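You operate a simulated robot arm through the tools that you are given. There is no shell and no other tool. Be economical: measure what you need, move in short steps, check, and stop when the job is done.

Carry out the task below with a simulated two-armed robot. There is one attempt and no reset: what you move stays moved.

## Task
Fetch the tray from the top of the side bench and set it on the shelf under the side bench. Put the blue roll from the bench top round the brushing box on top of the black pack there and the orange roll on the blue pad. Take the teal net bag and put it on the top tier of the wooden shelf. Put the grey cup on the top of the side bench away on the back ledge of the pipe rack. Put the square purple box on the basket row of the sorting table. Take the teal cloth on the top of the side bench and put it away on the top of the small white table. Take the green box and leave it on the jig end of the sorting table. Put the blue roll on the top of the side bench away on the fourth tier from the bottom of the wooden shelf. Put the yellow roll on the top tier of the wooden shelf. Put the lime tub on top of the grey liner on the top of the side bench. Take the brown tub from the fourth tier from the bottom of the wooden shelf and leave it on the shelf under the side bench. The order is free. Set down upright: teal net bag, grey cup.

The check looks at the end state, three seconds after you hand in, the way a careful person would. Anything else that was tipped, shoved, dropped, spilled or broken makes it a failure. Flat cloth is picked up by pressing the open fingertips on it (5 to 10 N) and closing them slowly along it; thin cloth reads only 2 to 8 mm in the jaws.

## Robot
Two 7-joint arms with fingered hands on one trunk, on a base that drives. Base frame: it is fixed to the floor where the robot stands at the start and does not move with it; the origin is under the middle of the robot, x ahead of it, y to its left, z up; the surface under the hand at the start is at about z = 0.78. Lengths are in m, angles in degrees, forces in N, time in s.
The left shoulder is at the start at [0.021, 0.208, 1.248], the right one opposite. Places, roughly: back ledge of the pipe rack (180x17 cm) [-5.68, -3.64, 0.8]; basket row of the sorting table [-4.2, -1.6, 0.7]; blue pad [0.25, -0.25, 0.75]; blue roll (8x8x5 cm) [0.5, 0.8, 0.8]; brown tub (13x12x8 cm) [-0.1, -3.5, 1.4]; fourth tier of the wooden shelf [-0.1, -3.8, 1.4]; green box (15x10x6 cm) [0.6, 0.7, 0.8]; grey cup (8x7x14 cm) [0.5, -1, 0.8]; jig end of the sorting table [-3.6, -1, 0.7]; lime tub (12x12x8 cm) [1, 0.6, 0.8]; liner (20x15x4 cm) [0.8, 0.4, 0.8]; pack [0.5, -0.75, 0.75]; roll [0.5, -0.5, 0.75]; shelf under the side bench [0.6, -0.1, 0.2]; square purple box (9x9x4 cm) [0.1, -0.9, 0.8]; teal cloth (7x9x3 cm) [0.5, 0.6, 0.8]; teal net bag (12x9x15 cm) [0.6, -0.9, 0.8]; top of the small white table (24x25 cm) [-5.68, -2.56, 0.7]; top tier of the wooden shelf [-0.1, -3.8, 1.7]; tray (20x15x4 cm) [0.7, -0.2, 0.8]; yellow roll (8x8x5 cm) [0.8, 0.8, 0.8]. Payload 5 kg a hand.
Tool frame (each hand has its own): the origin (TCP) lies between the finger pads and is the grasp point; the fingertips stand 0.048 m ahead of it; z points along the fingers, y is the line along which they close. The gripper opens to 0.16 m. The gripper's body begins 0.056 m behind the TCP. The gripper is a hand of 4 fingers: y runs from the thumb to the fingers, the wrist lies at [-0.026, -0.142, -0.252] in the tool frame, and closing takes about 1.5 s.
Orientation is told as [roll, pitch, yaw] about the base's x, y, z axes, in that order, counted from this pose: with the fingers straight down and the wrist toward the robot, the tool's x, y and z point along [0, 1, 0], [1, 0, 0] and [0, 0, -1] of the base frame.

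## Interface
- The arms move only by the tool nudge_tool. It takes "left_commands", "right_commands" or both (then of equal length, played together; a hand with none holds still); each is a list of rows, each a list of 6 numbers: the shift along the base's x, y, z in m, then the turn, a rotation vector about the base's x, y, z in degrees. In form: [[x, y, z, ax, ay, az], ...]. A call has 1 to 8 rows; each row is the pose to reach, as a shift and turn from the pose commanded when the call began. "left_grip" and "right_grip" are, for a hand that has rows, the opening, from 0 (shut) to 1 (fully open), set as the call begins (left out, the last holds). Rows are played at 5 a second. More than 0.05 m and 8.6 degrees between two rows, or a gripper value outside its range, and nothing of the call is played. Where a pose cannot be reached the arm comes as near as it can. A force on the tool above 40 N (or 10 N above the force at the start of the call, whichever is more), or a blocked arm, ends the call early, and 0.2 s more pass. Each finger travels about 0.108 m/s and halts on what it meets, pressing with about 25 N; the grip force reading is that of the motor and also rises with nothing between the fingers. The clock runs only during rows and for 0.2 s after the last one: add rows that repeat a pose to give the fingers time. It gives the time, the measured TCP pose, the force on the tool (base axes), the opening and the grip force at its end, in the units of the frame above (readings bear some noise), with the torque about the TCP (base axes, N m) and any sound that the robot's microphone picked up, and new pictures: "views" is both (left out), scene, wrist or none (wrist: the cameras of the hands that moved).
- Cameras (640 x 400 px; columns grow to the right, rows downward): "scene" is now at [0.0799, 0.0001, 1.4311]; the picture's right is [-0.02, -1.00, -0.00], its down [-0.75, 0.02, -0.66] and it looks along [0.66, -0.01, -0.75] (base axes); focal length 214 px, centre (320, 200). "left" rides on the left gripper at [-0.087, -0.133, -0.189] in its tool frame; the picture's right is [-0.83, -0.26, 0.49], its down [0.51, -0.71, 0.49] and it looks along [0.22, 0.66, 0.72] (tool axes); focal length 238 px, centre (320, 200). "right" rides on the right gripper at [0.087, -0.133, -0.189] in its tool frame; the picture's right is [-0.83, 0.26, -0.49], its down [-0.51, -0.71, 0.49] and it looks along [-0.22, 0.66, 0.72] (tool axes); focal length 238 px, centre (320, 200). There is no depth. A picture from a camera that has moved, and an enlarged one, comes with that camera's place and axes in the base frame and with its lens. The place of the scene camera against the robot may be out by one fixed shift of up to 0.018 m in any direction.
- raise_lower(by): slides the trunk up (or, below 0, down) by that many m; the arms and the scene camera ride with it, the base frame stays. It gives what a move gives, with no picture.
- roll_base(legs): drives the robot by 1 to 6 legs, each [ahead, left, turn to the left] in m, m and degrees, along the robot's own axes; the way and the turn of a leg run together, so that a leg with both is an arc; at most 1.5 m and 180 degrees a leg. The arms and the cameras ride along, it lands a little off, and it stops where it bumps. It gives what a move gives, and a new picture of the scene camera.
- hand_shape(shape, hand): the hand has 4 fingers and takes this shape, open, in about a second: jaw (thumb against the fingers, like two jaws); tri (thumb and two fingers); tip (a fingertip pinch); poke (one finger out to press); point (the index stretched); flat (the hand flat); cup (the hand cupped); fist (a fist). The gripper value then closes the fingers along that shape, each until it touches; the sizes above hold for jaw. It gives what a move gives, with no picture.
- turn_head(pan, tilt): turns the head with the scene camera to pan (to the left, within 86 degrees either way) and tilt (down, from -29 to 69), counted from straight ahead of the robot. It gives what a move gives, and a new picture of the scene camera.
- close_up(camera, box): a new picture of the part [left, top, right, bottom] of that camera's present view, enlarged. No time passes.
- finish_job(): hands the job in; it is judged then, once.

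Go step by step. Nothing tells you exact positions but the pictures and the camera data: compare them with the known pose of the tool, close in by small moves and look again before you grip or let go. The budget is 567 turns and 360 pictures, counting those below and the enlarged ones. Unless the task says otherwise, let go and move clear before handing in.

The tools are called after "Emit:" by a JSON object that holds its "method" and its "body". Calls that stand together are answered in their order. nudge_tool: Moves the arms, as the interface text tells. Its arguments: {"type":"object","properties":{"left_commands":{"type":"array","items":{"type":"array","items":{"type":"number"}}},"left_grip":{"type":"number"},"right_commands":{"type":"array","items":{"type":"array","items":{"type":"number"}}},"right_grip":{"type":"number"},"views":{"type":"string","enum":["both","scene","wrist","none"]}},"required":[]} The other tools are called the same way: raise_lower (by) slides the trunk up or down; hand_shape (shape, hand) gives the hand a shape; roll_base (legs) drives the base; turn_head (pan, tilt) turns the head that bears the scene camera; close_up (camera, box) takes an enlarged picture of a part of a camera's view; finish_job () hands the job in.

At the start:

```text
t: 0.0
left_tcp_pos: [0.8169, 0.2113, 1.079]
left_ee_rot: [0.0, -0.1, 0.0]
left_contact_force: [-0.3, -1.3, 0.1]
left_torque: [0.02, 0.0, 0.0]
left_grip_width: 0.1595
left_finger_force: 0.0
left_shape: jaw
right_tcp_pos: [0.5954, -0.413, 1.0424]
right_ee_rot: [0.0, -0.1, 0.0]
right_contact_force: [0.5, -0.2, 0.4]
right_torque: [-0.01, 0.01, -0.04]
right_grip_width: 0.1598
right_finger_force: 0.0
right_shape: jaw
trunk travel left (down, up): [-0.25, 0.44]
robot x, y, heading: [-0.0018, -0.0008, 0.0]
head pan, tilt: [-1.2, 48.5]
```

scene: 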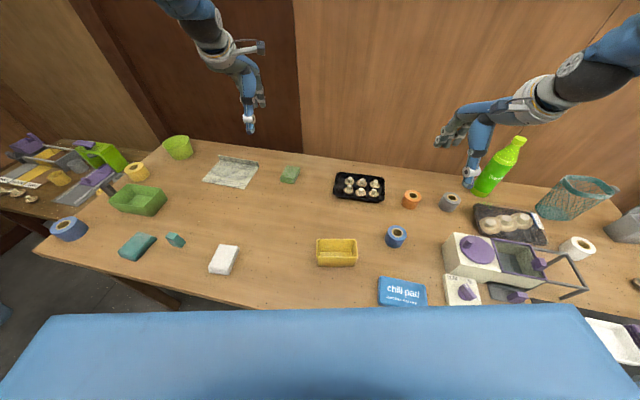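
right: 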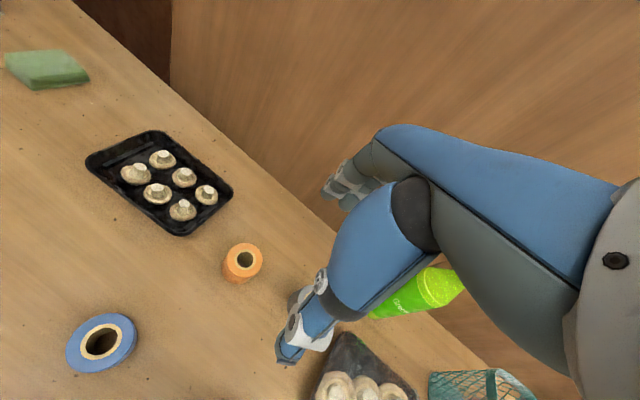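
left: 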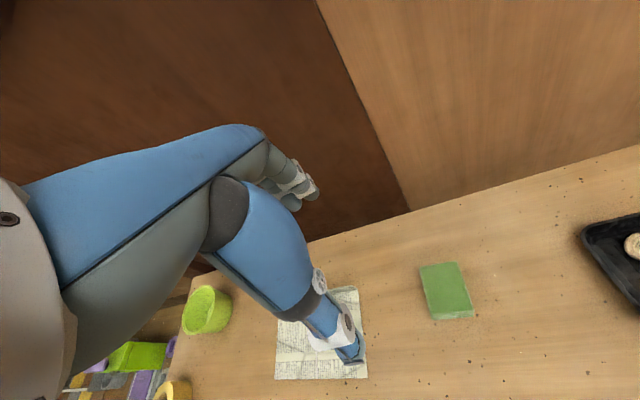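

I'll start by looking closer at the objects on the bench, left and right.

Emit:
{"method": "close_up", "body": {"camera": "scene", "box": [380, 140, 640, 320]}}

Emit:
{"method": "close_up", "body": {"camera": "scene", "box": [0, 120, 260, 300]}}

Emit:
{"method": "turn_head", "body": {"pan": -60, "tilt": 35}}

```text
2.22 times, centred on (510, 230) of scene
camera zoom: at [0.0799, 0.0001, 1.4311], right [-0.02, -1.0, 0.0], down [-0.75, 0.02, -0.66], along [0.66, -0.01, -0.75], focal length 477 px, centre (-102, 133)
```

zoom: 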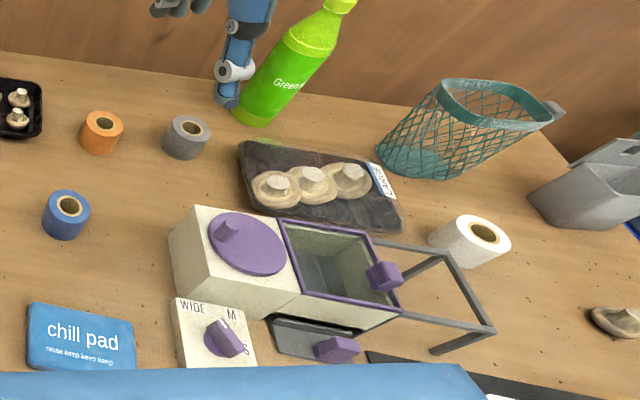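

```text
2.22 times, centred on (130, 210) of scene
camera zoom: at [0.0799, 0.0001, 1.4311], right [-0.02, -1.0, 0.0], down [-0.75, 0.02, -0.66], along [0.66, -0.01, -0.75], focal length 477 px, centre (742, 178)
```

zoom: 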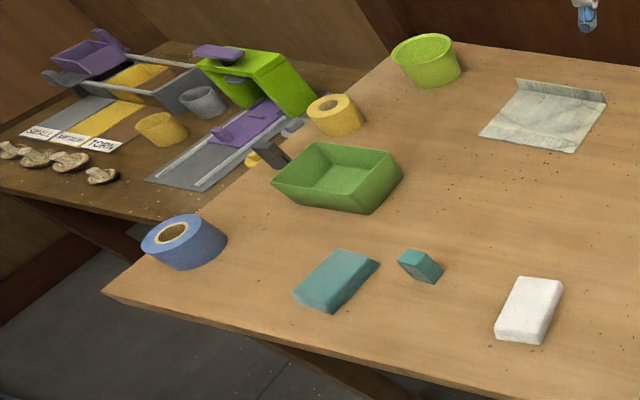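

```text
t: 1.3
left_tcp_pos: [0.8177, 0.2118, 1.0783]
left_ee_rot: [0.0, 0.0, 0.1]
left_contact_force: [0.8, 0.4, -0.8]
left_torque: [0.01, 0.0, -0.03]
left_grip_width: 0.1594
left_finger_force: 0.0
left_shape: jaw
right_tcp_pos: [0.5941, -0.4132, 1.0417]
right_ee_rot: [-0.1, -0.1, 0.0]
right_contact_force: [-0.1, -0.7, 0.5]
right_torque: [-0.01, 0.03, -0.04]
right_grip_width: 0.1596
right_finger_force: 0.0
right_shape: jaw
trunk travel left (down, up): [-0.25, 0.44]
robot x, y, heading: [-0.0008, -0.0026, 0.1]
head pan, tilt: [-60.0, 35.0]
camera scene: at [0.0457, -0.0745, 1.4508], right [-0.87, -0.5, 0.0], down [-0.29, 0.5, -0.82], along [0.41, -0.71, -0.57], focal length 214 px, centre (320, 200)
```

scene: 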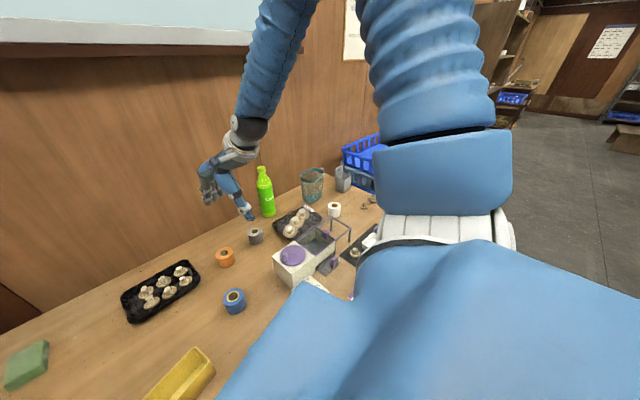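

The bench is turned about 14° against my heading, with the purple-box end close to my right. I'll back off first, then square up to the bench and look again.

Emit:
{"method": "roll_base", "body": {"legs": [[-0.3, 0.05, 0], [0, 0, -14]]}}

Emit:
{"method": "turn_head", "body": {"pan": 0, "tilt": 45}}

Emit:
{"method": "turn_head", "body": {"pan": -50, "tilt": 45}}

```text
t: 4.2
left_tcp_pos: [0.5346, 0.0544, 1.079]
left_ee_rot: [0.0, 0.0, -14.2]
left_contact_force: [-0.3, -1.2, -0.3]
left_torque: [0.06, -0.04, 0.04]
left_grip_width: 0.1595
left_finger_force: 0.1
left_shape: jaw
right_tcp_pos: [0.1648, -0.4941, 1.0424]
right_ee_rot: [0.0, 0.0, -14.2]
right_contact_force: [-0.3, -0.3, 0.6]
right_torque: [0.05, -0.03, -0.03]
right_grip_width: 0.1598
right_finger_force: 0.0
right_shape: jaw
trunk travel left (down, up): [-0.25, 0.44]
robot x, y, heading: [-0.3116, 0.052, -14.2]
head pan, tilt: [-60.0, 35.0]
camera scene: at [-0.2846, -0.0341, 1.4508], right [-0.96, -0.27, 0.0], down [-0.16, 0.55, -0.82], along [0.22, -0.79, -0.57], focal length 214 px, centre (320, 200)
```

scene: 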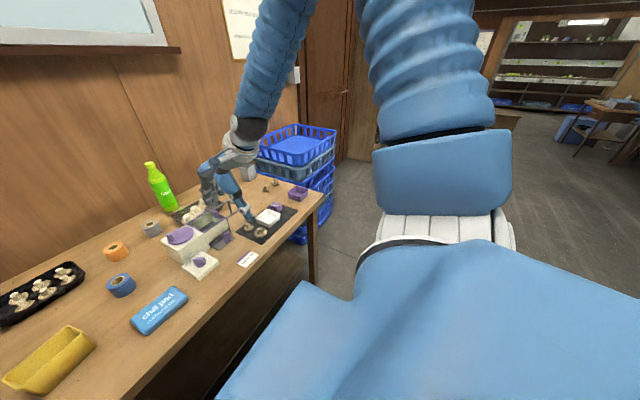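

```text
t: 5.5
left_tcp_pos: [0.5353, 0.0546, 1.078]
left_ee_rot: [0.0, 0.0, -14.2]
left_contact_force: [-0.3, -0.3, -1.1]
left_torque: [-0.04, 0.01, -0.02]
left_grip_width: 0.1597
left_finger_force: 0.1
left_shape: jaw
right_tcp_pos: [0.166, -0.4933, 1.043]
right_ee_rot: [0.1, 0.1, -14.2]
right_contact_force: [-0.3, 0.3, -0.2]
right_torque: [-0.01, -0.03, -0.06]
right_grip_width: 0.1595
right_finger_force: 0.0
right_shape: jaw
trunk travel left (down, up): [-0.25, 0.44]
robot x, y, heading: [-0.3116, 0.0512, -14.2]
head pan, tilt: [0.0, 45.0]
camera scene: at [-0.2295, 0.0313, 1.436], right [-0.25, -0.97, 0.0], down [-0.69, 0.17, -0.71], along [0.69, -0.17, -0.71], focal length 214 px, centre (320, 200)
```

scene: 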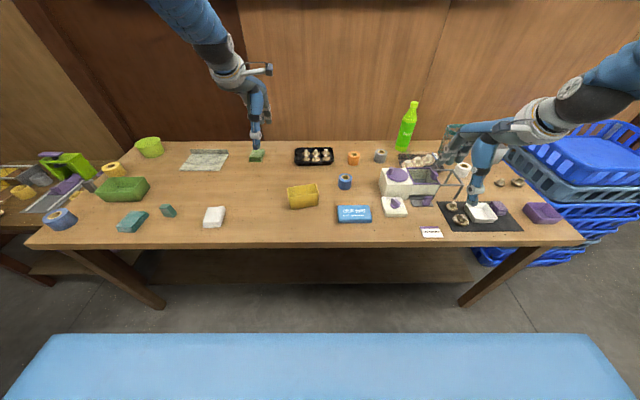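

```text
t: 6.7
left_tcp_pos: [0.5339, 0.0556, 1.0795]
left_ee_rot: [0.0, 0.0, -14.3]
left_contact_force: [0.3, 0.3, -1.0]
left_torque: [0.05, 0.0, 0.0]
left_grip_width: 0.1595
left_finger_force: 0.1
left_shape: jaw
right_tcp_pos: [0.1663, -0.4946, 1.0433]
right_ee_rot: [-0.1, 0.1, -14.2]
right_contact_force: [0.0, 0.4, 0.8]
right_torque: [0.01, 0.03, -0.01]
right_grip_width: 0.1596
right_finger_force: 0.0
right_shape: jaw
trunk travel left (down, up): [-0.25, 0.44]
robot x, y, heading: [-0.3097, 0.052, -14.2]
head pan, tilt: [-50.0, 45.0]
camera scene: at [-0.2729, -0.0218, 1.436], right [-0.9, -0.44, 0.0], down [-0.31, 0.64, -0.71], along [0.31, -0.64, -0.71], focal length 214 px, centre (320, 200)
```

scene: 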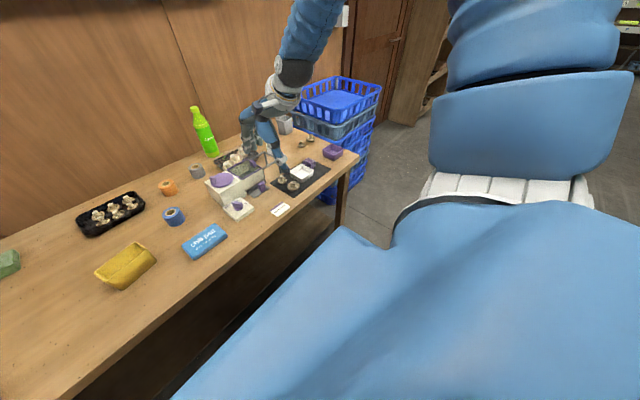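

The bench is now square to me, and its front edge is about 0.5 m from my axis. I'll move ahead 0.16 m for the rolls and look again.

Emit:
{"method": "roll_base", "body": {"legs": [[0.16, -0.03, 0]]}}

Emit:
{"method": "turn_head", "body": {"pan": -10, "tilt": 50}}

```text
t: 8.1
left_tcp_pos: [0.6826, -0.0133, 1.077]
left_ee_rot: [0.1, 0.2, -14.2]
left_contact_force: [0.0, -0.6, -1.5]
left_torque: [0.01, 0.13, 0.0]
left_grip_width: 0.1594
left_finger_force: 0.0
left_shape: jaw
right_tcp_pos: [0.3143, -0.5636, 1.0418]
right_ee_rot: [0.0, 0.1, -14.1]
right_contact_force: [0.1, -0.8, -0.7]
right_torque: [0.08, 0.06, 0.0]
right_grip_width: 0.1595
right_finger_force: 0.1
right_shape: jaw
trunk travel left (down, up): [-0.25, 0.44]
robot x, y, heading: [-0.1588, -0.0185, -14.1]
head pan, tilt: [-50.0, 45.0]
camera scene: at [-0.1242, -0.0918, 1.4359], right [-0.9, -0.43, 0.0], down [-0.31, 0.64, -0.71], along [0.31, -0.64, -0.71], focal length 214 px, centre (320, 200)
```

scene: 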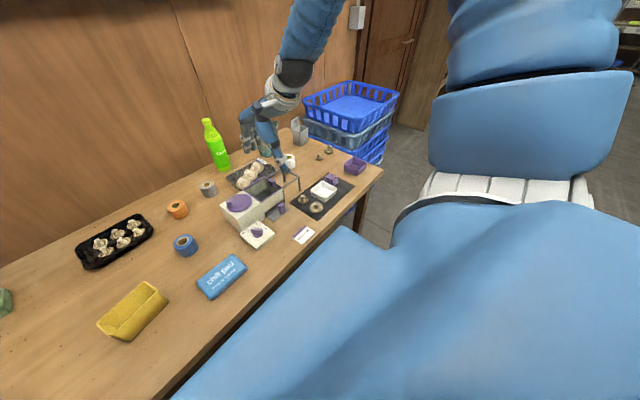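

```text
t: 9.2
left_tcp_pos: [0.6823, -0.0139, 1.0792]
left_ee_rot: [0.0, 0.1, -14.2]
left_contact_force: [-0.5, 0.4, -0.4]
left_torque: [0.0, -0.03, 0.01]
left_grip_width: 0.1596
left_finger_force: 0.0
left_shape: jaw
right_tcp_pos: [0.3133, -0.563, 1.0423]
right_ee_rot: [-0.1, 0.1, -14.2]
right_contact_force: [0.0, 0.1, -0.1]
right_torque: [-0.03, -0.02, 0.02]
right_grip_width: 0.1594
right_finger_force: 0.1
right_shape: jaw
trunk travel left (down, up): [-0.25, 0.44]
robot x, y, heading: [-0.1643, -0.0161, -14.3]
head pan, tilt: [-10.0, 50.0]
camera scene: at [-0.0909, -0.0495, 1.4291], right [-0.41, -0.91, 0.0], down [-0.7, 0.32, -0.64], along [0.59, -0.26, -0.77], focal length 214 px, centre (320, 200)
```

scene: 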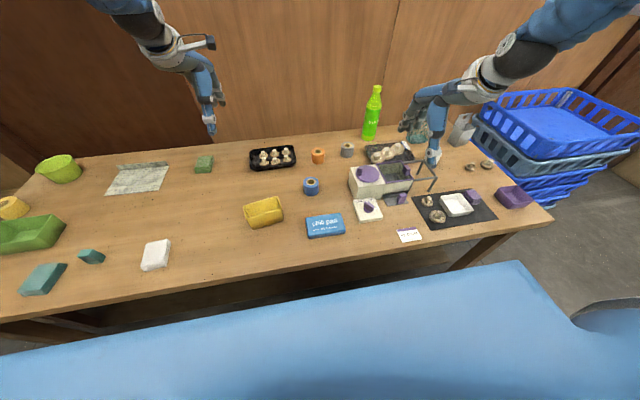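

The orange roll is at about [0.632, -0.362] and the blue roll at about [0.466, -0.26]. I'll bring the right hand over the orange roll.

Emit:
{"method": "nudge_tool", "body": {"right_commands": [[0.04, 0.025, 0, 0, 0, 0], [0.08, 0.05, 0, 0, 0, 0], [0.12, 0.075, 0, 0, 0, 0], [0.16, 0.1, -0.02, 0, 0, 0], [0.2, 0.125, -0.03, 0, 0, 0], [0.24, 0.15, -0.05, 0, 0, 0], [0.28, 0.175, -0.07, 0, 0, 0], [0.318, 0.2, -0.09, 0, 0, 0]], "right_grip": 1}}

```text
refused: row 4 steps farther than a row can; nothing moved
```

Row 4 stepped a little too far, so I'll even out the steps.

Emit:
{"method": "nudge_tool", "body": {"right_commands": [[0.04, 0.025, 0, 0, 0, 0], [0.08, 0.05, -0.01, 0, 0, 0], [0.12, 0.075, -0.02, 0, 0, 0], [0.16, 0.1, -0.03, 0, 0, 0], [0.2, 0.125, -0.045, 0, 0, 0], [0.24, 0.15, -0.06, 0, 0, 0], [0.28, 0.175, -0.075, 0, 0, 0], [0.318, 0.2, -0.09, 0, 0, 0]], "right_grip": 1}}

```text
t: 11.0
left_tcp_pos: [0.683, -0.0109, 1.0772]
left_ee_rot: [-0.1, 0.1, -14.2]
left_contact_force: [0.9, 0.9, -0.6]
left_torque: [-0.14, 0.05, -0.07]
left_grip_width: 0.1597
left_finger_force: 0.1
left_shape: jaw
right_tcp_pos: [0.6298, -0.364, 0.9502]
right_ee_rot: [-0.1, 0.1, -14.3]
right_contact_force: [0.6, -0.3, -0.4]
right_torque: [0.08, 0.07, 0.01]
right_grip_width: 0.1598
right_finger_force: 0.2
right_shape: jaw
trunk travel left (down, up): [-0.25, 0.44]
robot x, y, heading: [-0.1631, -0.0163, -14.5]
head pan, tilt: [-10.0, 50.0]
camera scene: at [-0.0892, -0.0482, 1.4289], right [-0.41, -0.91, 0.0], down [-0.7, 0.31, -0.64], along [0.58, -0.26, -0.77], focal length 214 px, centre (320, 200)
camera right: at [0.5246, -0.2478, 1.1394], right [0.05, -0.87, 0.49], down [-0.81, -0.32, -0.49], along [0.58, -0.37, -0.72], focal length 238 px, centre (320, 200)
```

scene: 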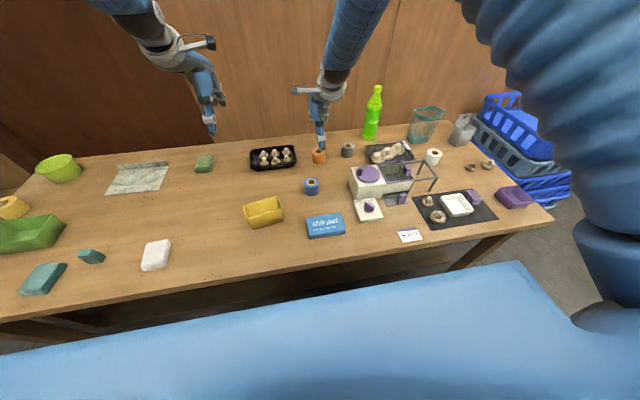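
right: 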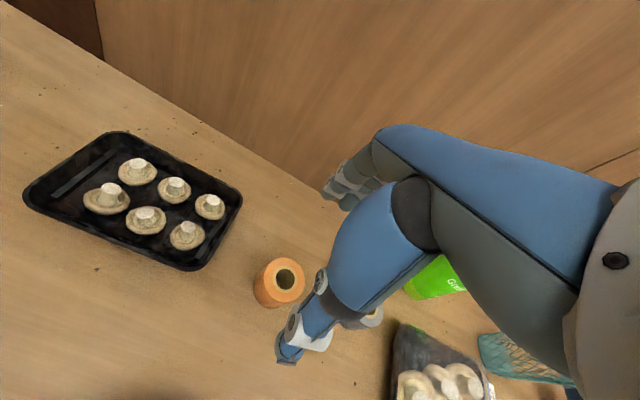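

The roll sits almost directly under the hand. I'll lower and check again.

Emit:
{"method": "nudge_tool", "body": {"right_commands": [[-0.002, -0.003, -0.04, 0, 0, 0], [-0.003, -0.003, -0.08, 0, 0, 0], [-0.003, -0.003, -0.11, 0, 0, 0]], "views": "wrist"}}

Emit:
{"method": "close_up", "body": {"camera": "scene", "box": [240, 80, 400, 200]}}

```text
t: 11.8
left_tcp_pos: [0.6828, -0.0138, 1.0775]
left_ee_rot: [0.0, 0.3, -14.3]
left_contact_force: [0.6, -0.3, -0.2]
left_torque: [0.02, 0.08, 0.0]
left_grip_width: 0.1597
left_finger_force: 0.1
left_shape: jaw
right_tcp_pos: [0.6289, -0.367, 0.8424]
right_ee_rot: [0.1, 0.0, -14.3]
right_contact_force: [1.3, -0.7, 0.9]
right_torque: [0.09, 0.09, 0.02]
right_grip_width: 0.1598
right_finger_force: 0.0
right_shape: jaw
trunk travel left (down, up): [-0.25, 0.44]
robot x, y, heading: [-0.16, -0.0171, -14.3]
head pan, tilt: [-10.0, 50.0]
camera right: at [0.5201, -0.2523, 1.0314], right [0.05, -0.87, 0.49], down [-0.81, -0.32, -0.49], along [0.58, -0.37, -0.72], focal length 238 px, centre (320, 200)
```

right: 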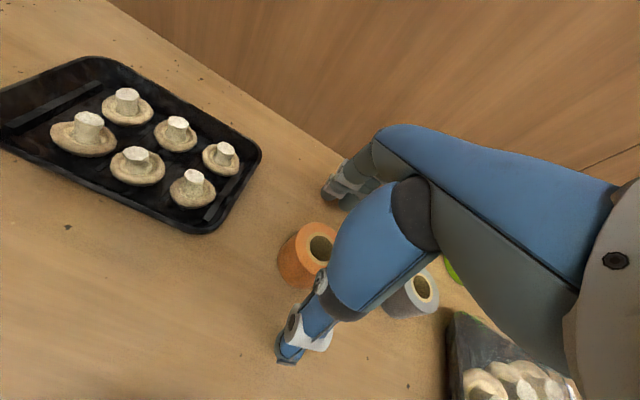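

```text
3.33 times, centred on (320, 140) of scene
camera zoom: at [-0.0895, -0.0497, 1.4289], right [-0.41, -0.91, 0.0], down [-0.7, 0.31, -0.64], along [0.58, -0.26, -0.77], focal length 715 px, centre (320, 400)
```

zoom: 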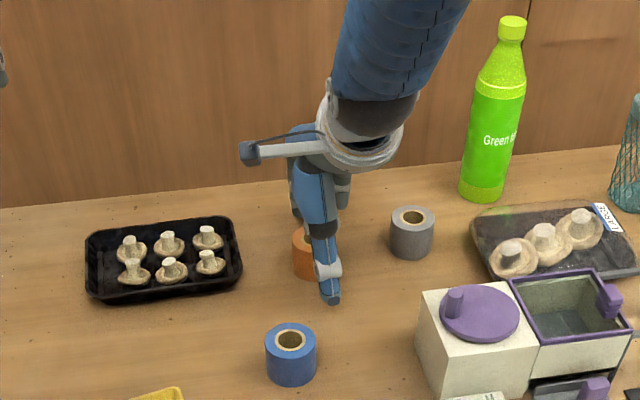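

The roll is centred between the fingers, so I'll lower slowly to find the bench height.

Emit:
{"method": "nudge_tool", "body": {"right_commands": [[0, 0.002, -0.012, 0, 0, 0], [0, 0.002, -0.012, 0, 0, 0]], "views": "wrist"}}

```text
t: 12.4
left_tcp_pos: [0.6816, -0.0139, 1.0788]
left_ee_rot: [0.1, 0.0, -14.2]
left_contact_force: [-0.1, -0.1, 0.3]
left_torque: [0.03, -0.03, 0.01]
left_grip_width: 0.1599
left_finger_force: 0.0
left_shape: jaw
right_tcp_pos: [0.6254, -0.3636, 0.8312]
right_ee_rot: [0.0, -0.1, -14.2]
right_contact_force: [0.2, 1.0, -0.1]
right_torque: [0.01, -0.04, 0.0]
right_grip_width: 0.1597
right_finger_force: 0.1
right_shape: jaw
trunk travel left (down, up): [-0.25, 0.44]
robot x, y, heading: [-0.1642, -0.0193, -14.1]
head pan, tilt: [-10.0, 50.0]
camera right: at [0.5188, -0.2486, 1.0206], right [0.05, -0.87, 0.49], down [-0.81, -0.32, -0.49], along [0.58, -0.37, -0.72], focal length 238 px, centre (320, 200)
```

right: 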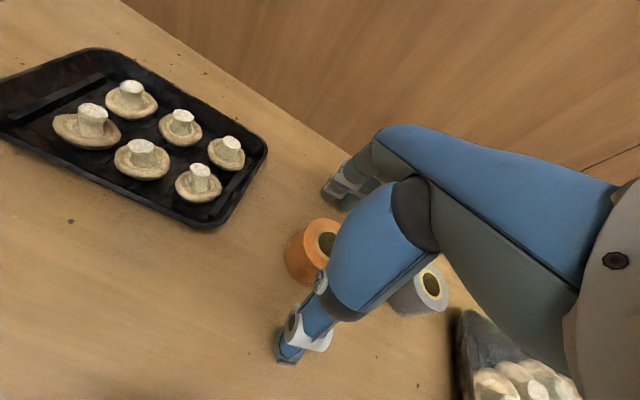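

Emit:
{"method": "nudge_tool", "body": {"right_commands": [[0, 0, -0.006, 0, 0, 0], [0, 0, -0.012, 0, 0, 0], [0, 0, -0.018, 0, 0, 0]], "views": "none"}}

```text
t: 13.1
left_tcp_pos: [0.6818, -0.015, 1.0774]
left_ee_rot: [-0.1, 0.1, -14.2]
left_contact_force: [1.2, -0.3, -1.7]
left_torque: [0.01, 0.1, -0.02]
left_grip_width: 0.1596
left_finger_force: 0.1
left_shape: jaw
right_tcp_pos: [0.6356, -0.3655, 0.8276]
right_ee_rot: [0.0, -1.2, -14.2]
right_contact_force: [-5.3, 2.6, 21.3]
right_torque: [-0.59, -1.26, -0.07]
right_grip_width: 0.1572
right_finger_force: 0.0
right_shape: jaw
trunk travel left (down, up): [-0.25, 0.44]
robot x, y, heading: [-0.1633, -0.0176, -14.4]
head pan, tilt: [-10.0, 50.0]
stopped in row 3 (right hand): the force on the tool passed its limit at 44 N (the readings are from after the stop); the commanded pose is now the measured one
```

Contact came at tip height 0.78, so that is the bench top. I'll raise 6 mm and close the fingers.

Emit:
{"method": "nudge_tool", "body": {"right_commands": [[-0.006, 0.001, 0.008, 0, 1.2, 0]], "views": "none"}}

Emit:
{"method": "nudge_tool", "body": {"right_commands": [[0, 0, 0, 0, 0, 0], [0, 0, 0, 0, 0, 0], [0, 0, 0, 0, 0, 0], [0, 0, 0, 0, 0, 0], [0, 0, 0, 0, 0, 0], [0, 0, 0, 0, 0, 0]], "right_grip": 0.2, "views": "wrist"}}

```text
t: 13.5
left_tcp_pos: [0.6823, -0.0134, 1.0779]
left_ee_rot: [0.0, 0.1, -14.3]
left_contact_force: [0.8, -0.2, -1.2]
left_torque: [0.0, 0.04, -0.05]
left_grip_width: 0.1597
left_finger_force: 0.1
left_shape: jaw
right_tcp_pos: [0.6262, -0.3636, 0.8298]
right_ee_rot: [-0.3, 0.5, -14.3]
right_contact_force: [1.8, 0.5, 3.2]
right_torque: [-0.11, -0.36, 0.05]
right_grip_width: 0.16
right_finger_force: 0.0
right_shape: jaw
trunk travel left (down, up): [-0.25, 0.44]
robot x, y, heading: [-0.1643, -0.016, -14.2]
head pan, tilt: [-10.0, 50.0]
```

```text
t: 14.9
left_tcp_pos: [0.6812, -0.0135, 1.0779]
left_ee_rot: [-0.1, 0.2, -14.3]
left_contact_force: [0.0, 0.7, 0.1]
left_torque: [0.01, 0.01, 0.01]
left_grip_width: 0.16
left_finger_force: 0.0
left_shape: jaw
right_tcp_pos: [0.6249, -0.3639, 0.8308]
right_ee_rot: [-0.4, 0.4, -14.4]
right_contact_force: [-1.6, 0.7, 2.7]
right_torque: [0.03, -0.08, 0.02]
right_grip_width: 0.053
right_finger_force: 24.7
right_shape: jaw
trunk travel left (down, up): [-0.25, 0.44]
robot x, y, heading: [-0.1606, -0.0137, -14.2]
head pan, tilt: [-10.0, 50.0]
camera right: at [0.5203, -0.2477, 1.0205], right [0.05, -0.87, 0.49], down [-0.82, -0.32, -0.48], along [0.58, -0.37, -0.73], focal length 238 px, centre (320, 200)
```

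right: 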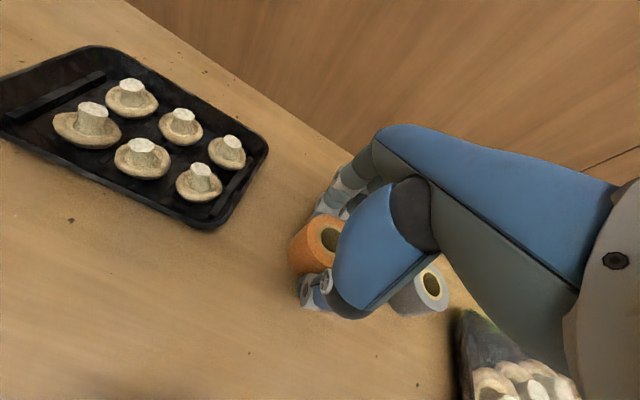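

The orange roll is held at about 5.3 cm. I'll lift it and move over the blue pad at about [0.277, -0.229].

Emit:
{"method": "nudge_tool", "body": {"right_commands": [[0, 0, 0.04, 0, 0, 0], [0, 0, 0.08, 0, 0, 0], [0, 0, 0.12, 0, 0, 0]], "views": "none"}}

Emit:
{"method": "nudge_tool", "body": {"right_commands": [[-0.044, 0.017, 0, 0, 0, 0], [-0.088, 0.034, 0, 0, 0, 0], [-0.131, 0.051, 0, 0, 0, 0], [-0.175, 0.068, 0, 0, 0, 0], [-0.218, 0.085, 0, 0, 0, 0], [-0.262, 0.101, 0, 0, 0, 0], [-0.305, 0.118, 0, 0, 0, 0], [-0.348, 0.135, 0, 0, 0, 0]]}}

```text
t: 15.7
left_tcp_pos: [0.6805, -0.0141, 1.0782]
left_ee_rot: [0.1, -0.1, -14.4]
left_contact_force: [-1.2, 1.2, 0.7]
left_torque: [-0.02, -0.08, 0.02]
left_grip_width: 0.1595
left_finger_force: 0.0
left_shape: jaw
right_tcp_pos: [0.621, -0.3613, 0.9532]
right_ee_rot: [-0.3, 0.4, -14.2]
right_contact_force: [-1.8, 0.6, -2.0]
right_torque: [-0.03, -0.19, -0.08]
right_grip_width: 0.0528
right_finger_force: 25.2
right_shape: jaw
trunk travel left (down, up): [-0.25, 0.44]
robot x, y, heading: [-0.1589, -0.0172, -14.2]
head pan, tilt: [-10.0, 50.0]
```

```text
t: 17.5
left_tcp_pos: [0.6795, -0.0122, 1.0795]
left_ee_rot: [0.0, 0.1, -14.3]
left_contact_force: [-1.3, 0.5, 0.8]
left_torque: [0.0, -0.1, 0.03]
left_grip_width: 0.1599
left_finger_force: 0.1
left_shape: jaw
right_tcp_pos: [0.2741, -0.2282, 0.9516]
right_ee_rot: [-0.2, 0.1, -14.2]
right_contact_force: [1.1, 1.0, 0.0]
right_torque: [-0.1, 0.01, -0.01]
right_grip_width: 0.0527
right_finger_force: 24.9
right_shape: jaw
trunk travel left (down, up): [-0.25, 0.44]
robot x, y, heading: [-0.1613, -0.0147, -14.1]
head pan, tilt: [-10.0, 50.0]
camera scene: at [-0.0927, -0.0486, 1.4293], right [-0.41, -0.91, 0.0], down [-0.7, 0.31, -0.64], along [0.59, -0.26, -0.77], focal length 214 px, centre (320, 200)
camera right: at [0.1683, -0.1143, 1.1409], right [0.05, -0.87, 0.49], down [-0.81, -0.32, -0.49], along [0.58, -0.38, -0.72], focal length 238 px, centre (320, 200)
```

scene: 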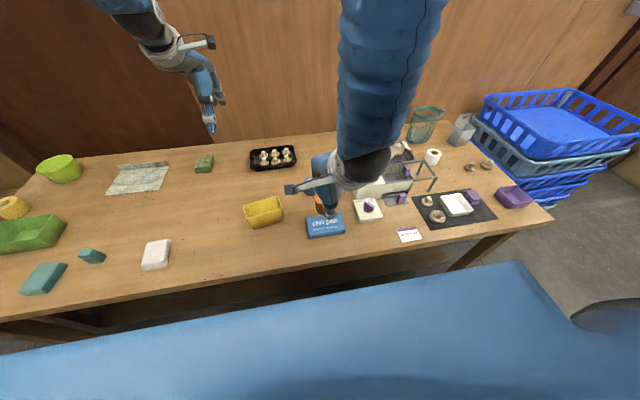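
right: 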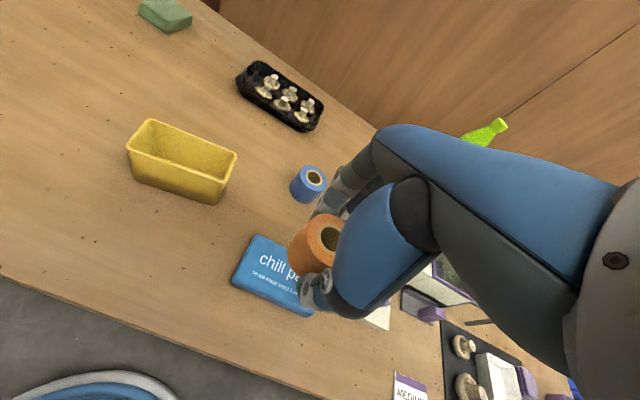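

The pad's centre comes out at about [0.281, -0.238], so I'll shift slightly and lower until it touches.

Emit:
{"method": "nudge_tool", "body": {"right_commands": [[0.007, -0.009, -0.04, 0, 0, 0], [0.007, -0.009, -0.07, 0, 0, 0], [0.007, -0.009, -0.08, 0, 0, 0]], "views": "wrist"}}

Emit:
{"method": "close_up", "body": {"camera": "scene", "box": [260, 160, 420, 260]}}

```text
t: 18.3
left_tcp_pos: [0.6826, -0.0131, 1.0782]
left_ee_rot: [0.1, 0.2, -14.3]
left_contact_force: [0.0, -0.6, 0.9]
left_torque: [-0.01, 0.05, -0.01]
left_grip_width: 0.1594
left_finger_force: 0.0
left_shape: jaw
right_tcp_pos: [0.2863, -0.2417, 0.87]
right_ee_rot: [-0.4, 0.4, -14.4]
right_contact_force: [0.7, 0.1, -1.1]
right_torque: [0.02, 0.04, 0.01]
right_grip_width: 0.0526
right_finger_force: 24.8
right_shape: jaw
trunk travel left (down, up): [-0.25, 0.44]
robot x, y, heading: [-0.1638, -0.0184, -14.4]
head pan, tilt: [-10.0, 50.0]
camera right: at [0.1805, -0.1254, 1.0601], right [0.05, -0.87, 0.49], down [-0.82, -0.32, -0.48], along [0.58, -0.37, -0.73], focal length 238 px, centre (320, 200)
```

right: 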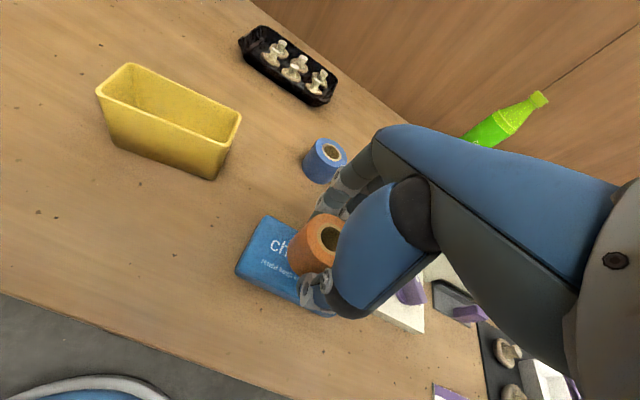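

```text
4.00 times, centred on (340, 210) of scene
camera zoom: at [-0.0907, -0.0494, 1.4291], right [-0.41, -0.91, 0.0], down [-0.7, 0.31, -0.64], along [0.59, -0.26, -0.77], focal length 858 px, centre (240, 160)
```

zoom: 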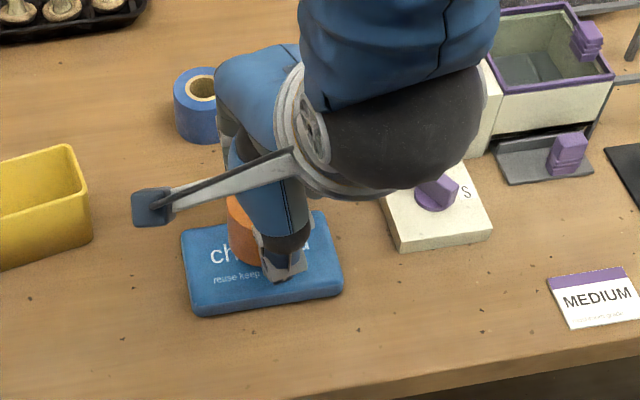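

Emit:
{"method": "nudge_tool", "body": {"right_commands": [[-0.007, 0.005, -0.004, 0, 0, 0], [-0.007, 0.005, -0.009, 0, 0, 0], [-0.007, 0.005, -0.014, 0, 0, 0]], "views": "none"}}

```text
t: 19.1
left_tcp_pos: [0.6823, -0.0133, 1.0799]
left_ee_rot: [0.0, 0.0, -14.3]
left_contact_force: [-0.5, -0.1, -0.8]
left_torque: [-0.01, -0.03, 0.0]
left_grip_width: 0.1597
left_finger_force: 0.0
left_shape: jaw
right_tcp_pos: [0.2783, -0.2331, 0.8573]
right_ee_rot: [-0.3, 0.3, -14.3]
right_contact_force: [0.4, -0.6, 5.9]
right_torque: [0.02, -0.31, -0.04]
right_grip_width: 0.0524
right_finger_force: 24.9
right_shape: jaw
trunk travel left (down, up): [-0.25, 0.44]
robot x, y, heading: [-0.1607, -0.0158, -14.5]
head pan, tilt: [-10.0, 50.0]
```

It touched softly at 6 N, so the pad's top is at about 0.806. I'll let go and rise.

Emit:
{"method": "nudge_tool", "body": {"right_commands": [[0, 0, 0, 0, 0, 0], [0, 0, 0, 0, 0, 0], [0, 0, 0, 0, 0, 0], [0, 0, 0, 0, 0, 0]], "right_grip": 0.8, "views": "none"}}

Emit:
{"method": "nudge_tool", "body": {"right_commands": [[0, 0, 0.04, 0, 0, 0], [0, 0, 0.08, 0, 0, 0], [0.04, 0, 0.11, 0, 0, 0], [0.08, 0, 0.11, 0, 0, 0], [0.12, -0.015, 0.11, 0, 0, 0], [0.16, -0.025, 0.11, 0, 0, 0], [0.188, -0.027, 0.1, 0, 0, 0]]}}

```text
t: 20.1
left_tcp_pos: [0.6816, -0.0134, 1.0781]
left_ee_rot: [0.1, 0.1, -14.3]
left_contact_force: [-0.2, 0.2, -0.4]
left_torque: [0.01, 0.01, 0.02]
left_grip_width: 0.1594
left_finger_force: 0.1
left_shape: jaw
right_tcp_pos: [0.2764, -0.2333, 0.8552]
right_ee_rot: [-0.2, 0.4, -14.3]
right_contact_force: [-0.4, -0.4, -0.4]
right_torque: [-0.02, -0.03, 0.01]
right_grip_width: 0.1275
right_finger_force: 0.0
right_shape: jaw
trunk travel left (down, up): [-0.25, 0.44]
robot x, y, heading: [-0.161, -0.0124, -14.1]
head pan, tilt: [-10.0, 50.0]
```

```text
t: 21.7
left_tcp_pos: [0.682, -0.0137, 1.0773]
left_ee_rot: [0.0, 0.2, -14.2]
left_contact_force: [0.3, -0.1, 0.4]
left_torque: [0.03, 0.0, 0.0]
left_grip_width: 0.1595
left_finger_force: 0.0
left_shape: jaw
right_tcp_pos: [0.467, -0.2599, 0.9569]
right_ee_rot: [-0.3, 0.5, -14.3]
right_contact_force: [1.1, 0.3, -1.0]
right_torque: [0.03, 0.07, -0.01]
right_grip_width: 0.1276
right_finger_force: 0.0
right_shape: jaw
trunk travel left (down, up): [-0.25, 0.44]
robot x, y, heading: [-0.1641, -0.0175, -14.6]
head pan, tilt: [-10.0, 50.0]
camera scene: at [-0.09, -0.0494, 1.429], right [-0.41, -0.91, 0.0], down [-0.7, 0.31, -0.64], along [0.59, -0.26, -0.77], focal length 214 px, centre (320, 200)
camera right: at [0.3615, -0.1447, 1.1469], right [0.05, -0.87, 0.49], down [-0.82, -0.32, -0.48], along [0.57, -0.37, -0.73], focal length 238 px, centre (320, 200)
```

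scene: 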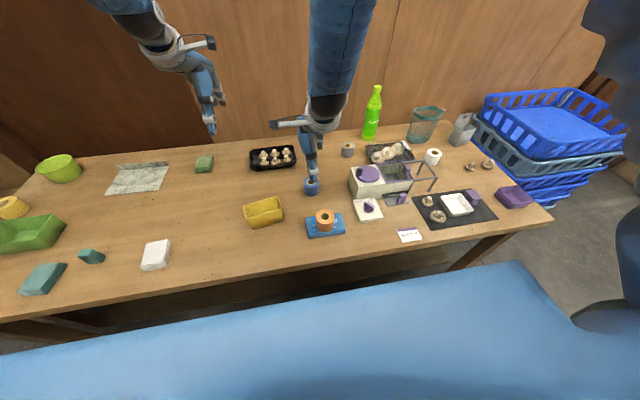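
right: 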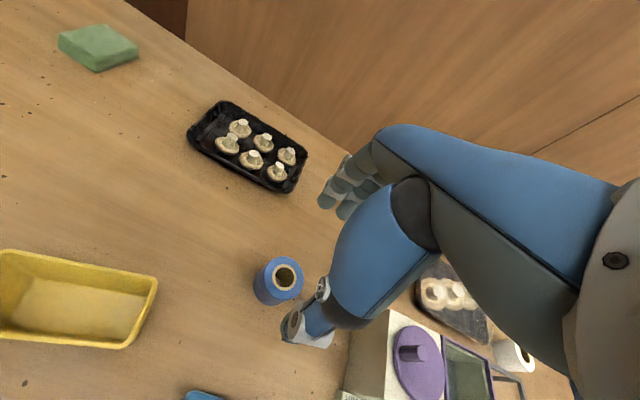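

The orange roll sits on the blue pad, and the blue roll is at [0.463, -0.259] directly under the hand. I'll lower and grip it.

Emit:
{"method": "nudge_tool", "body": {"right_commands": [[-0.004, 0.002, -0.04, 0, 0, 0], [-0.004, 0.002, -0.08, 0, 0, 0], [-0.004, 0.002, -0.11, 0, 0, 0], [-0.004, 0.002, -0.123, 0, 0, 0]], "right_grip": 1, "views": "wrist"}}

Emit:
{"method": "nudge_tool", "body": {"right_commands": [[0, 0, 0, 0, 0, 0], [0, 0, 0, 0, 0, 0], [0, 0, 0, 0, 0, 0], [0, 0, 0, 0, 0, 0], [0, 0, 0, 0, 0, 0], [0, 0, 0, 0, 0, 0]], "right_grip": 0.2, "views": "none"}}

```text
t: 22.7
left_tcp_pos: [0.6817, -0.0145, 1.0777]
left_ee_rot: [0.0, 0.1, -14.3]
left_contact_force: [0.1, -0.4, 0.7]
left_torque: [0.02, -0.02, -0.01]
left_grip_width: 0.1598
left_finger_force: 0.0
left_shape: jaw
right_tcp_pos: [0.4636, -0.26, 0.835]
right_ee_rot: [-0.3, 0.5, -14.3]
right_contact_force: [0.4, 0.1, 0.5]
right_torque: [0.02, 0.01, 0.02]
right_grip_width: 0.1596
right_finger_force: 0.1
right_shape: jaw
trunk travel left (down, up): [-0.25, 0.44]
robot x, y, heading: [-0.164, -0.0166, -14.6]
head pan, tilt: [-10.0, 50.0]
camera right: at [0.3573, -0.1437, 1.0245], right [0.05, -0.87, 0.49], down [-0.82, -0.32, -0.48], along [0.58, -0.37, -0.73], focal length 238 px, centre (320, 200)
```

right: 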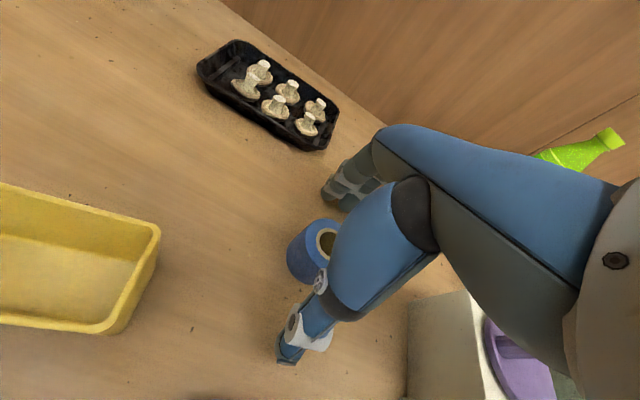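

```text
t: 24.1
left_tcp_pos: [0.6816, -0.0141, 1.0789]
left_ee_rot: [0.0, 0.0, -14.4]
left_contact_force: [-0.5, -0.1, 0.2]
left_torque: [-0.02, 0.04, 0.04]
left_grip_width: 0.1597
left_finger_force: 0.0
left_shape: jaw
right_tcp_pos: [0.4623, -0.2601, 0.835]
right_ee_rot: [-0.3, 0.4, -14.3]
right_contact_force: [0.0, -0.9, -0.4]
right_torque: [0.03, -0.01, -0.02]
right_grip_width: 0.0513
right_finger_force: 24.9
right_shape: jaw
trunk travel left (down, up): [-0.25, 0.44]
robot x, y, heading: [-0.1629, -0.0195, -14.4]
head pan, tilt: [-10.0, 50.0]
```

The blue roll is held. I'll lift it and slide the base to the right for reach to the black pack.

Emit:
{"method": "nudge_tool", "body": {"right_commands": [[0, 0, 0.05, 0, 0, 0], [0, 0, 0.1, 0, 0, 0], [0, 0, 0.15, 0, 0, 0], [0, 0, 0.19, 0, 0, 0]], "views": "none"}}

Emit:
{"method": "roll_base", "body": {"legs": [[0.03, -0.28, 0]]}}

```text
t: 25.1
left_tcp_pos: [0.6815, -0.0116, 1.0787]
left_ee_rot: [0.0, 0.0, -14.2]
left_contact_force: [-0.9, -0.6, 0.4]
left_torque: [-0.03, -0.03, 0.02]
left_grip_width: 0.1596
left_finger_force: 0.1
left_shape: jaw
right_tcp_pos: [0.4605, -0.263, 1.0272]
right_ee_rot: [-0.3, 0.6, -14.3]
right_contact_force: [-0.5, 0.7, -2.2]
right_torque: [-0.01, -0.14, -0.03]
right_grip_width: 0.0514
right_finger_force: 24.9
right_shape: jaw
trunk travel left (down, up): [-0.25, 0.44]
robot x, y, heading: [-0.1655, -0.0183, -14.0]
head pan, tilt: [-10.0, 50.0]
```

```text
t: 27.0
left_tcp_pos: [0.6438, -0.286, 1.0786]
left_ee_rot: [0.0, 0.2, -14.3]
left_contact_force: [-0.3, -0.9, 0.3]
left_torque: [0.11, -0.01, 0.02]
left_grip_width: 0.1599
left_finger_force: 0.1
left_shape: jaw
right_tcp_pos: [0.4249, -0.5353, 1.0259]
right_ee_rot: [-0.2, 0.5, -14.3]
right_contact_force: [-0.5, -1.0, -0.8]
right_torque: [0.09, 0.0, 0.03]
right_grip_width: 0.0513
right_finger_force: 25.4
right_shape: jaw
trunk travel left (down, up): [-0.25, 0.44]
robot x, y, heading: [-0.1984, -0.2906, -14.0]
head pan, tilt: [-10.0, 50.0]
camera scene: at [-0.1289, -0.3208, 1.4291], right [-0.41, -0.91, 0.0], down [-0.7, 0.32, -0.64], along [0.59, -0.26, -0.77], focal length 214 px, centre (320, 200)
```

scene: 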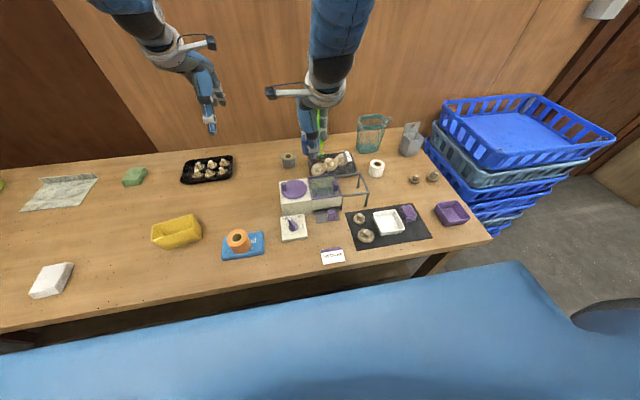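

Emit:
{"method": "close_up", "body": {"camera": "right", "box": [100, 100, 580, 400]}}

Emit:
{"method": "close_up", "body": {"camera": "scene", "box": [260, 110, 460, 235]}}

```text
1.33 times, centred on (340, 250) of right
camera zoom: at [0.3183, -0.4196, 1.2172], right [0.05, -0.87, 0.49], down [-0.82, -0.32, -0.48], along [0.58, -0.37, -0.73], focal length 318 px, centre (293, 133)
```

zoom: 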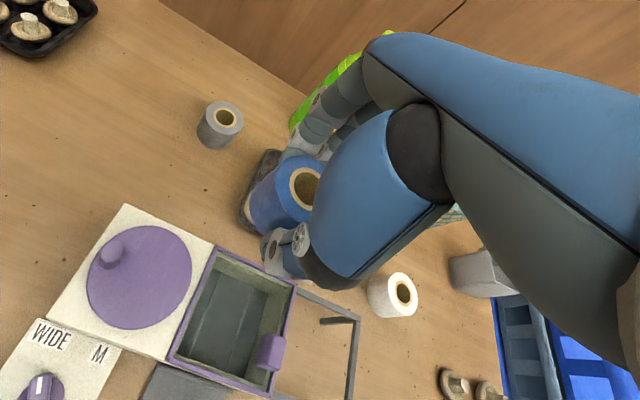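

```text
3.20 times, centred on (360, 172) of scene
camera zoom: at [-0.1289, -0.3208, 1.4291], right [-0.41, -0.91, 0.0], down [-0.7, 0.32, -0.64], along [0.59, -0.26, -0.77], focal length 686 px, centre (192, 288)
```

zoom: 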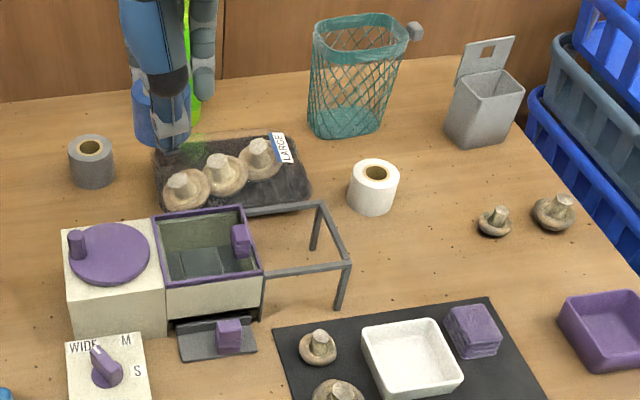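

Emit:
{"method": "nudge_tool", "body": {"right_commands": [[-0.03, 0.035, 0, 0, 0, 0], [-0.06, 0.07, 0, 0, 0, 0], [-0.09, 0.1, 0, 0, 0, 0]], "views": "none"}}

Emit:
{"method": "close_up", "body": {"camera": "scene", "box": [290, 130, 386, 190]}}

```text
t: 27.8
left_tcp_pos: [0.641, -0.2849, 1.0791]
left_ee_rot: [0.0, 0.0, -14.3]
left_contact_force: [-1.2, 0.6, 0.3]
left_torque: [-0.07, -0.05, -0.01]
left_grip_width: 0.1597
left_finger_force: 0.0
left_shape: jaw
right_tcp_pos: [0.3314, -0.4345, 1.0324]
right_ee_rot: [-0.3, 0.4, -14.2]
right_contact_force: [0.1, 0.6, -0.8]
right_torque: [-0.08, -0.05, -0.02]
right_grip_width: 0.0512
right_finger_force: 25.1
right_shape: jaw
right hand out of reach, approached as far as the arm can: row 1
trunk travel left (down, up): [-0.25, 0.44]
robot x, y, heading: [-0.2013, -0.2886, -14.3]
head pan, tilt: [-10.0, 50.0]
```

```text
6.67 times, centred on (338, 160) of scene
camera zoom: at [-0.1299, -0.3189, 1.4292], right [-0.41, -0.91, 0.0], down [-0.7, 0.31, -0.64], along [0.59, -0.27, -0.77], focal length 1430 px, centre (200, 467)
```

zoom: 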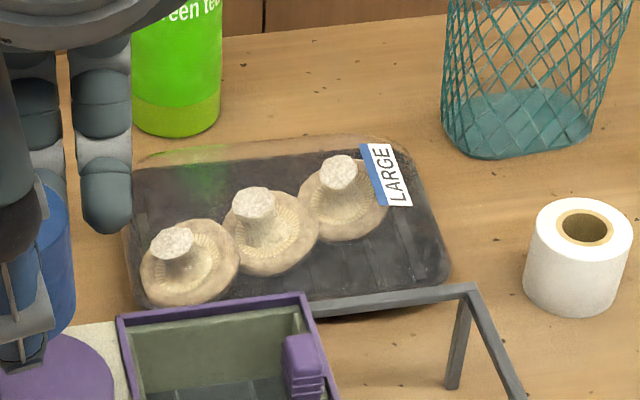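

The pack has a clear film top over the mushrooms, centred near [0.50, -0.665]. I'll carry the roll above it.

Emit:
{"method": "nudge_tool", "body": {"right_commands": [[0.029, -0.039, 0, 0, 0, 0], [0.057, -0.077, 0, 0, 0, 0], [0.086, -0.116, 0, 0, 0, 0], [0.114, -0.154, 0, 0, 0, 0], [0.143, -0.193, 0, 0, 0, 0], [0.171, -0.231, 0, 0, 0, 0], [0.171, -0.231, -0.04, 0, 0, 0], [0.171, -0.231, -0.08, 0, 0, 0]]}}

Emit:
{"method": "close_up", "body": {"camera": "scene", "box": [270, 110, 414, 200]}}

```text
t: 29.6
left_tcp_pos: [0.6443, -0.2868, 1.0763]
left_ee_rot: [0.0, 0.2, -14.4]
left_contact_force: [-0.2, -0.4, -1.8]
left_torque: [0.11, 0.07, 0.01]
left_grip_width: 0.1595
left_finger_force: 0.0
left_shape: jaw
right_tcp_pos: [0.5047, -0.6649, 0.9454]
right_ee_rot: [-0.2, 0.2, -14.4]
right_contact_force: [2.1, -1.2, 1.0]
right_torque: [0.14, 0.22, 0.08]
right_grip_width: 0.051
right_finger_force: 24.6
right_shape: jaw
trunk travel left (down, up): [-0.25, 0.44]
robot x, y, heading: [-0.1983, -0.2862, -14.2]
head pan, tilt: [-10.0, 50.0]
camera scene: at [-0.1277, -0.3212, 1.4289], right [-0.41, -0.91, 0.0], down [-0.7, 0.32, -0.64], along [0.58, -0.26, -0.77], focal length 214 px, centre (320, 200)
camera right: at [0.3996, -0.5501, 1.1356], right [0.05, -0.87, 0.49], down [-0.82, -0.31, -0.48], along [0.58, -0.38, -0.73], focal length 238 px, centre (320, 200)
```

scene: 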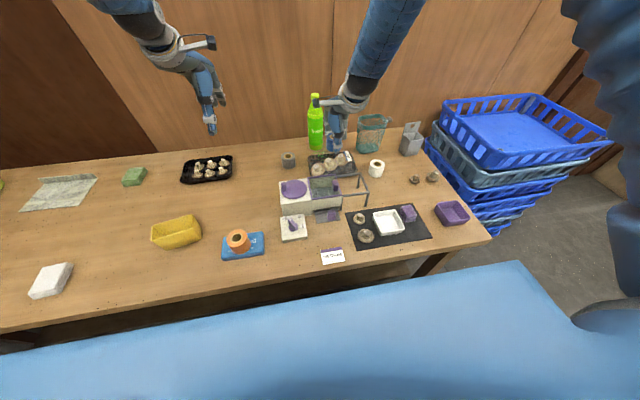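
right: 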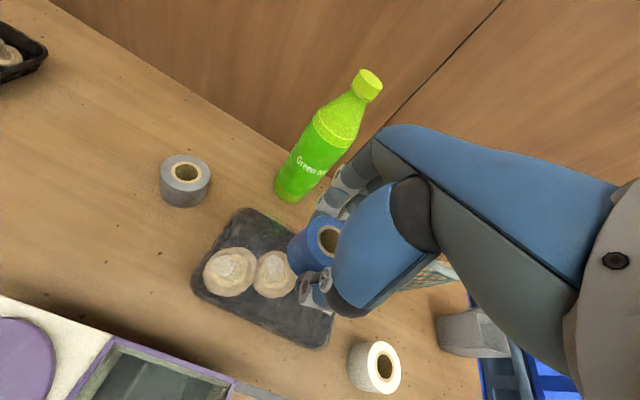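

```text
4.44 times, centred on (342, 155) of scene
camera zoom: at [-0.1277, -0.3212, 1.4289], right [-0.41, -0.91, 0.0], down [-0.7, 0.32, -0.64], along [0.58, -0.26, -0.77], focal length 953 px, centre (222, 400)
```

zoom: 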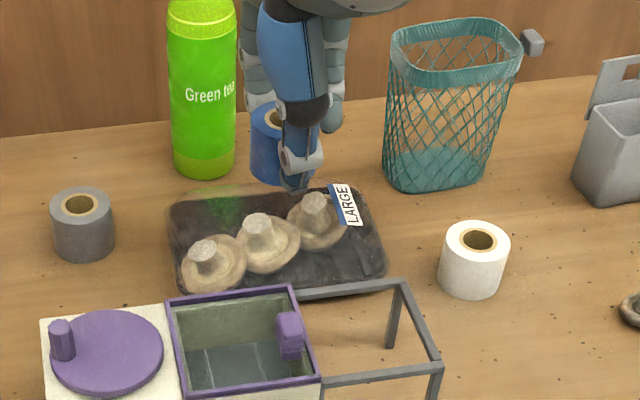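

The hand is over the pack's centre, so I'll lower slowly until the roll touches.

Emit:
{"method": "nudge_tool", "body": {"right_commands": [[-0.003, 0.001, -0.025, 0, 0, 0], [-0.003, 0.001, -0.035, 0, 0, 0], [-0.003, 0.001, -0.043, 0, 0, 0], [-0.003, 0.001, -0.05, 0, 0, 0]], "views": "wrist"}}

```text
t: 30.6
left_tcp_pos: [0.6421, -0.2852, 1.0783]
left_ee_rot: [-0.1, 0.0, -14.3]
left_contact_force: [-0.5, 0.6, -0.3]
left_torque: [0.01, -0.02, 0.01]
left_grip_width: 0.1599
left_finger_force: 0.0
left_shape: jaw
right_tcp_pos: [0.5008, -0.666, 0.8975]
right_ee_rot: [-0.2, 0.5, -14.3]
right_contact_force: [-0.7, -0.5, 0.0]
right_torque: [-0.02, -0.01, -0.02]
right_grip_width: 0.0513
right_finger_force: 24.7
right_shape: jaw
trunk travel left (down, up): [-0.25, 0.44]
robot x, y, heading: [-0.2015, -0.2893, -14.4]
head pan, tilt: [-10.0, 50.0]
camera right: at [0.3964, -0.5501, 1.0869], right [0.05, -0.87, 0.49], down [-0.82, -0.32, -0.48], along [0.58, -0.38, -0.73], focal length 238 px, centre (320, 200)
```

right: 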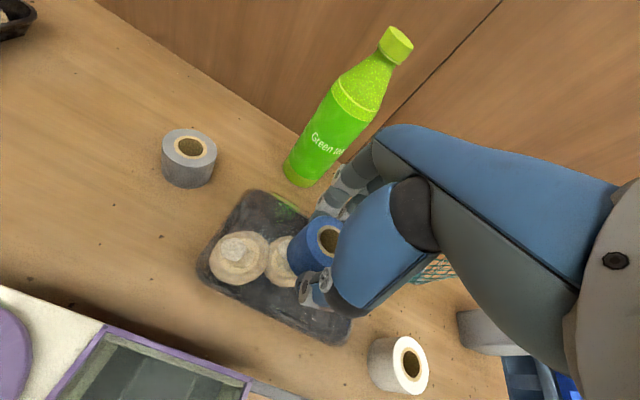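

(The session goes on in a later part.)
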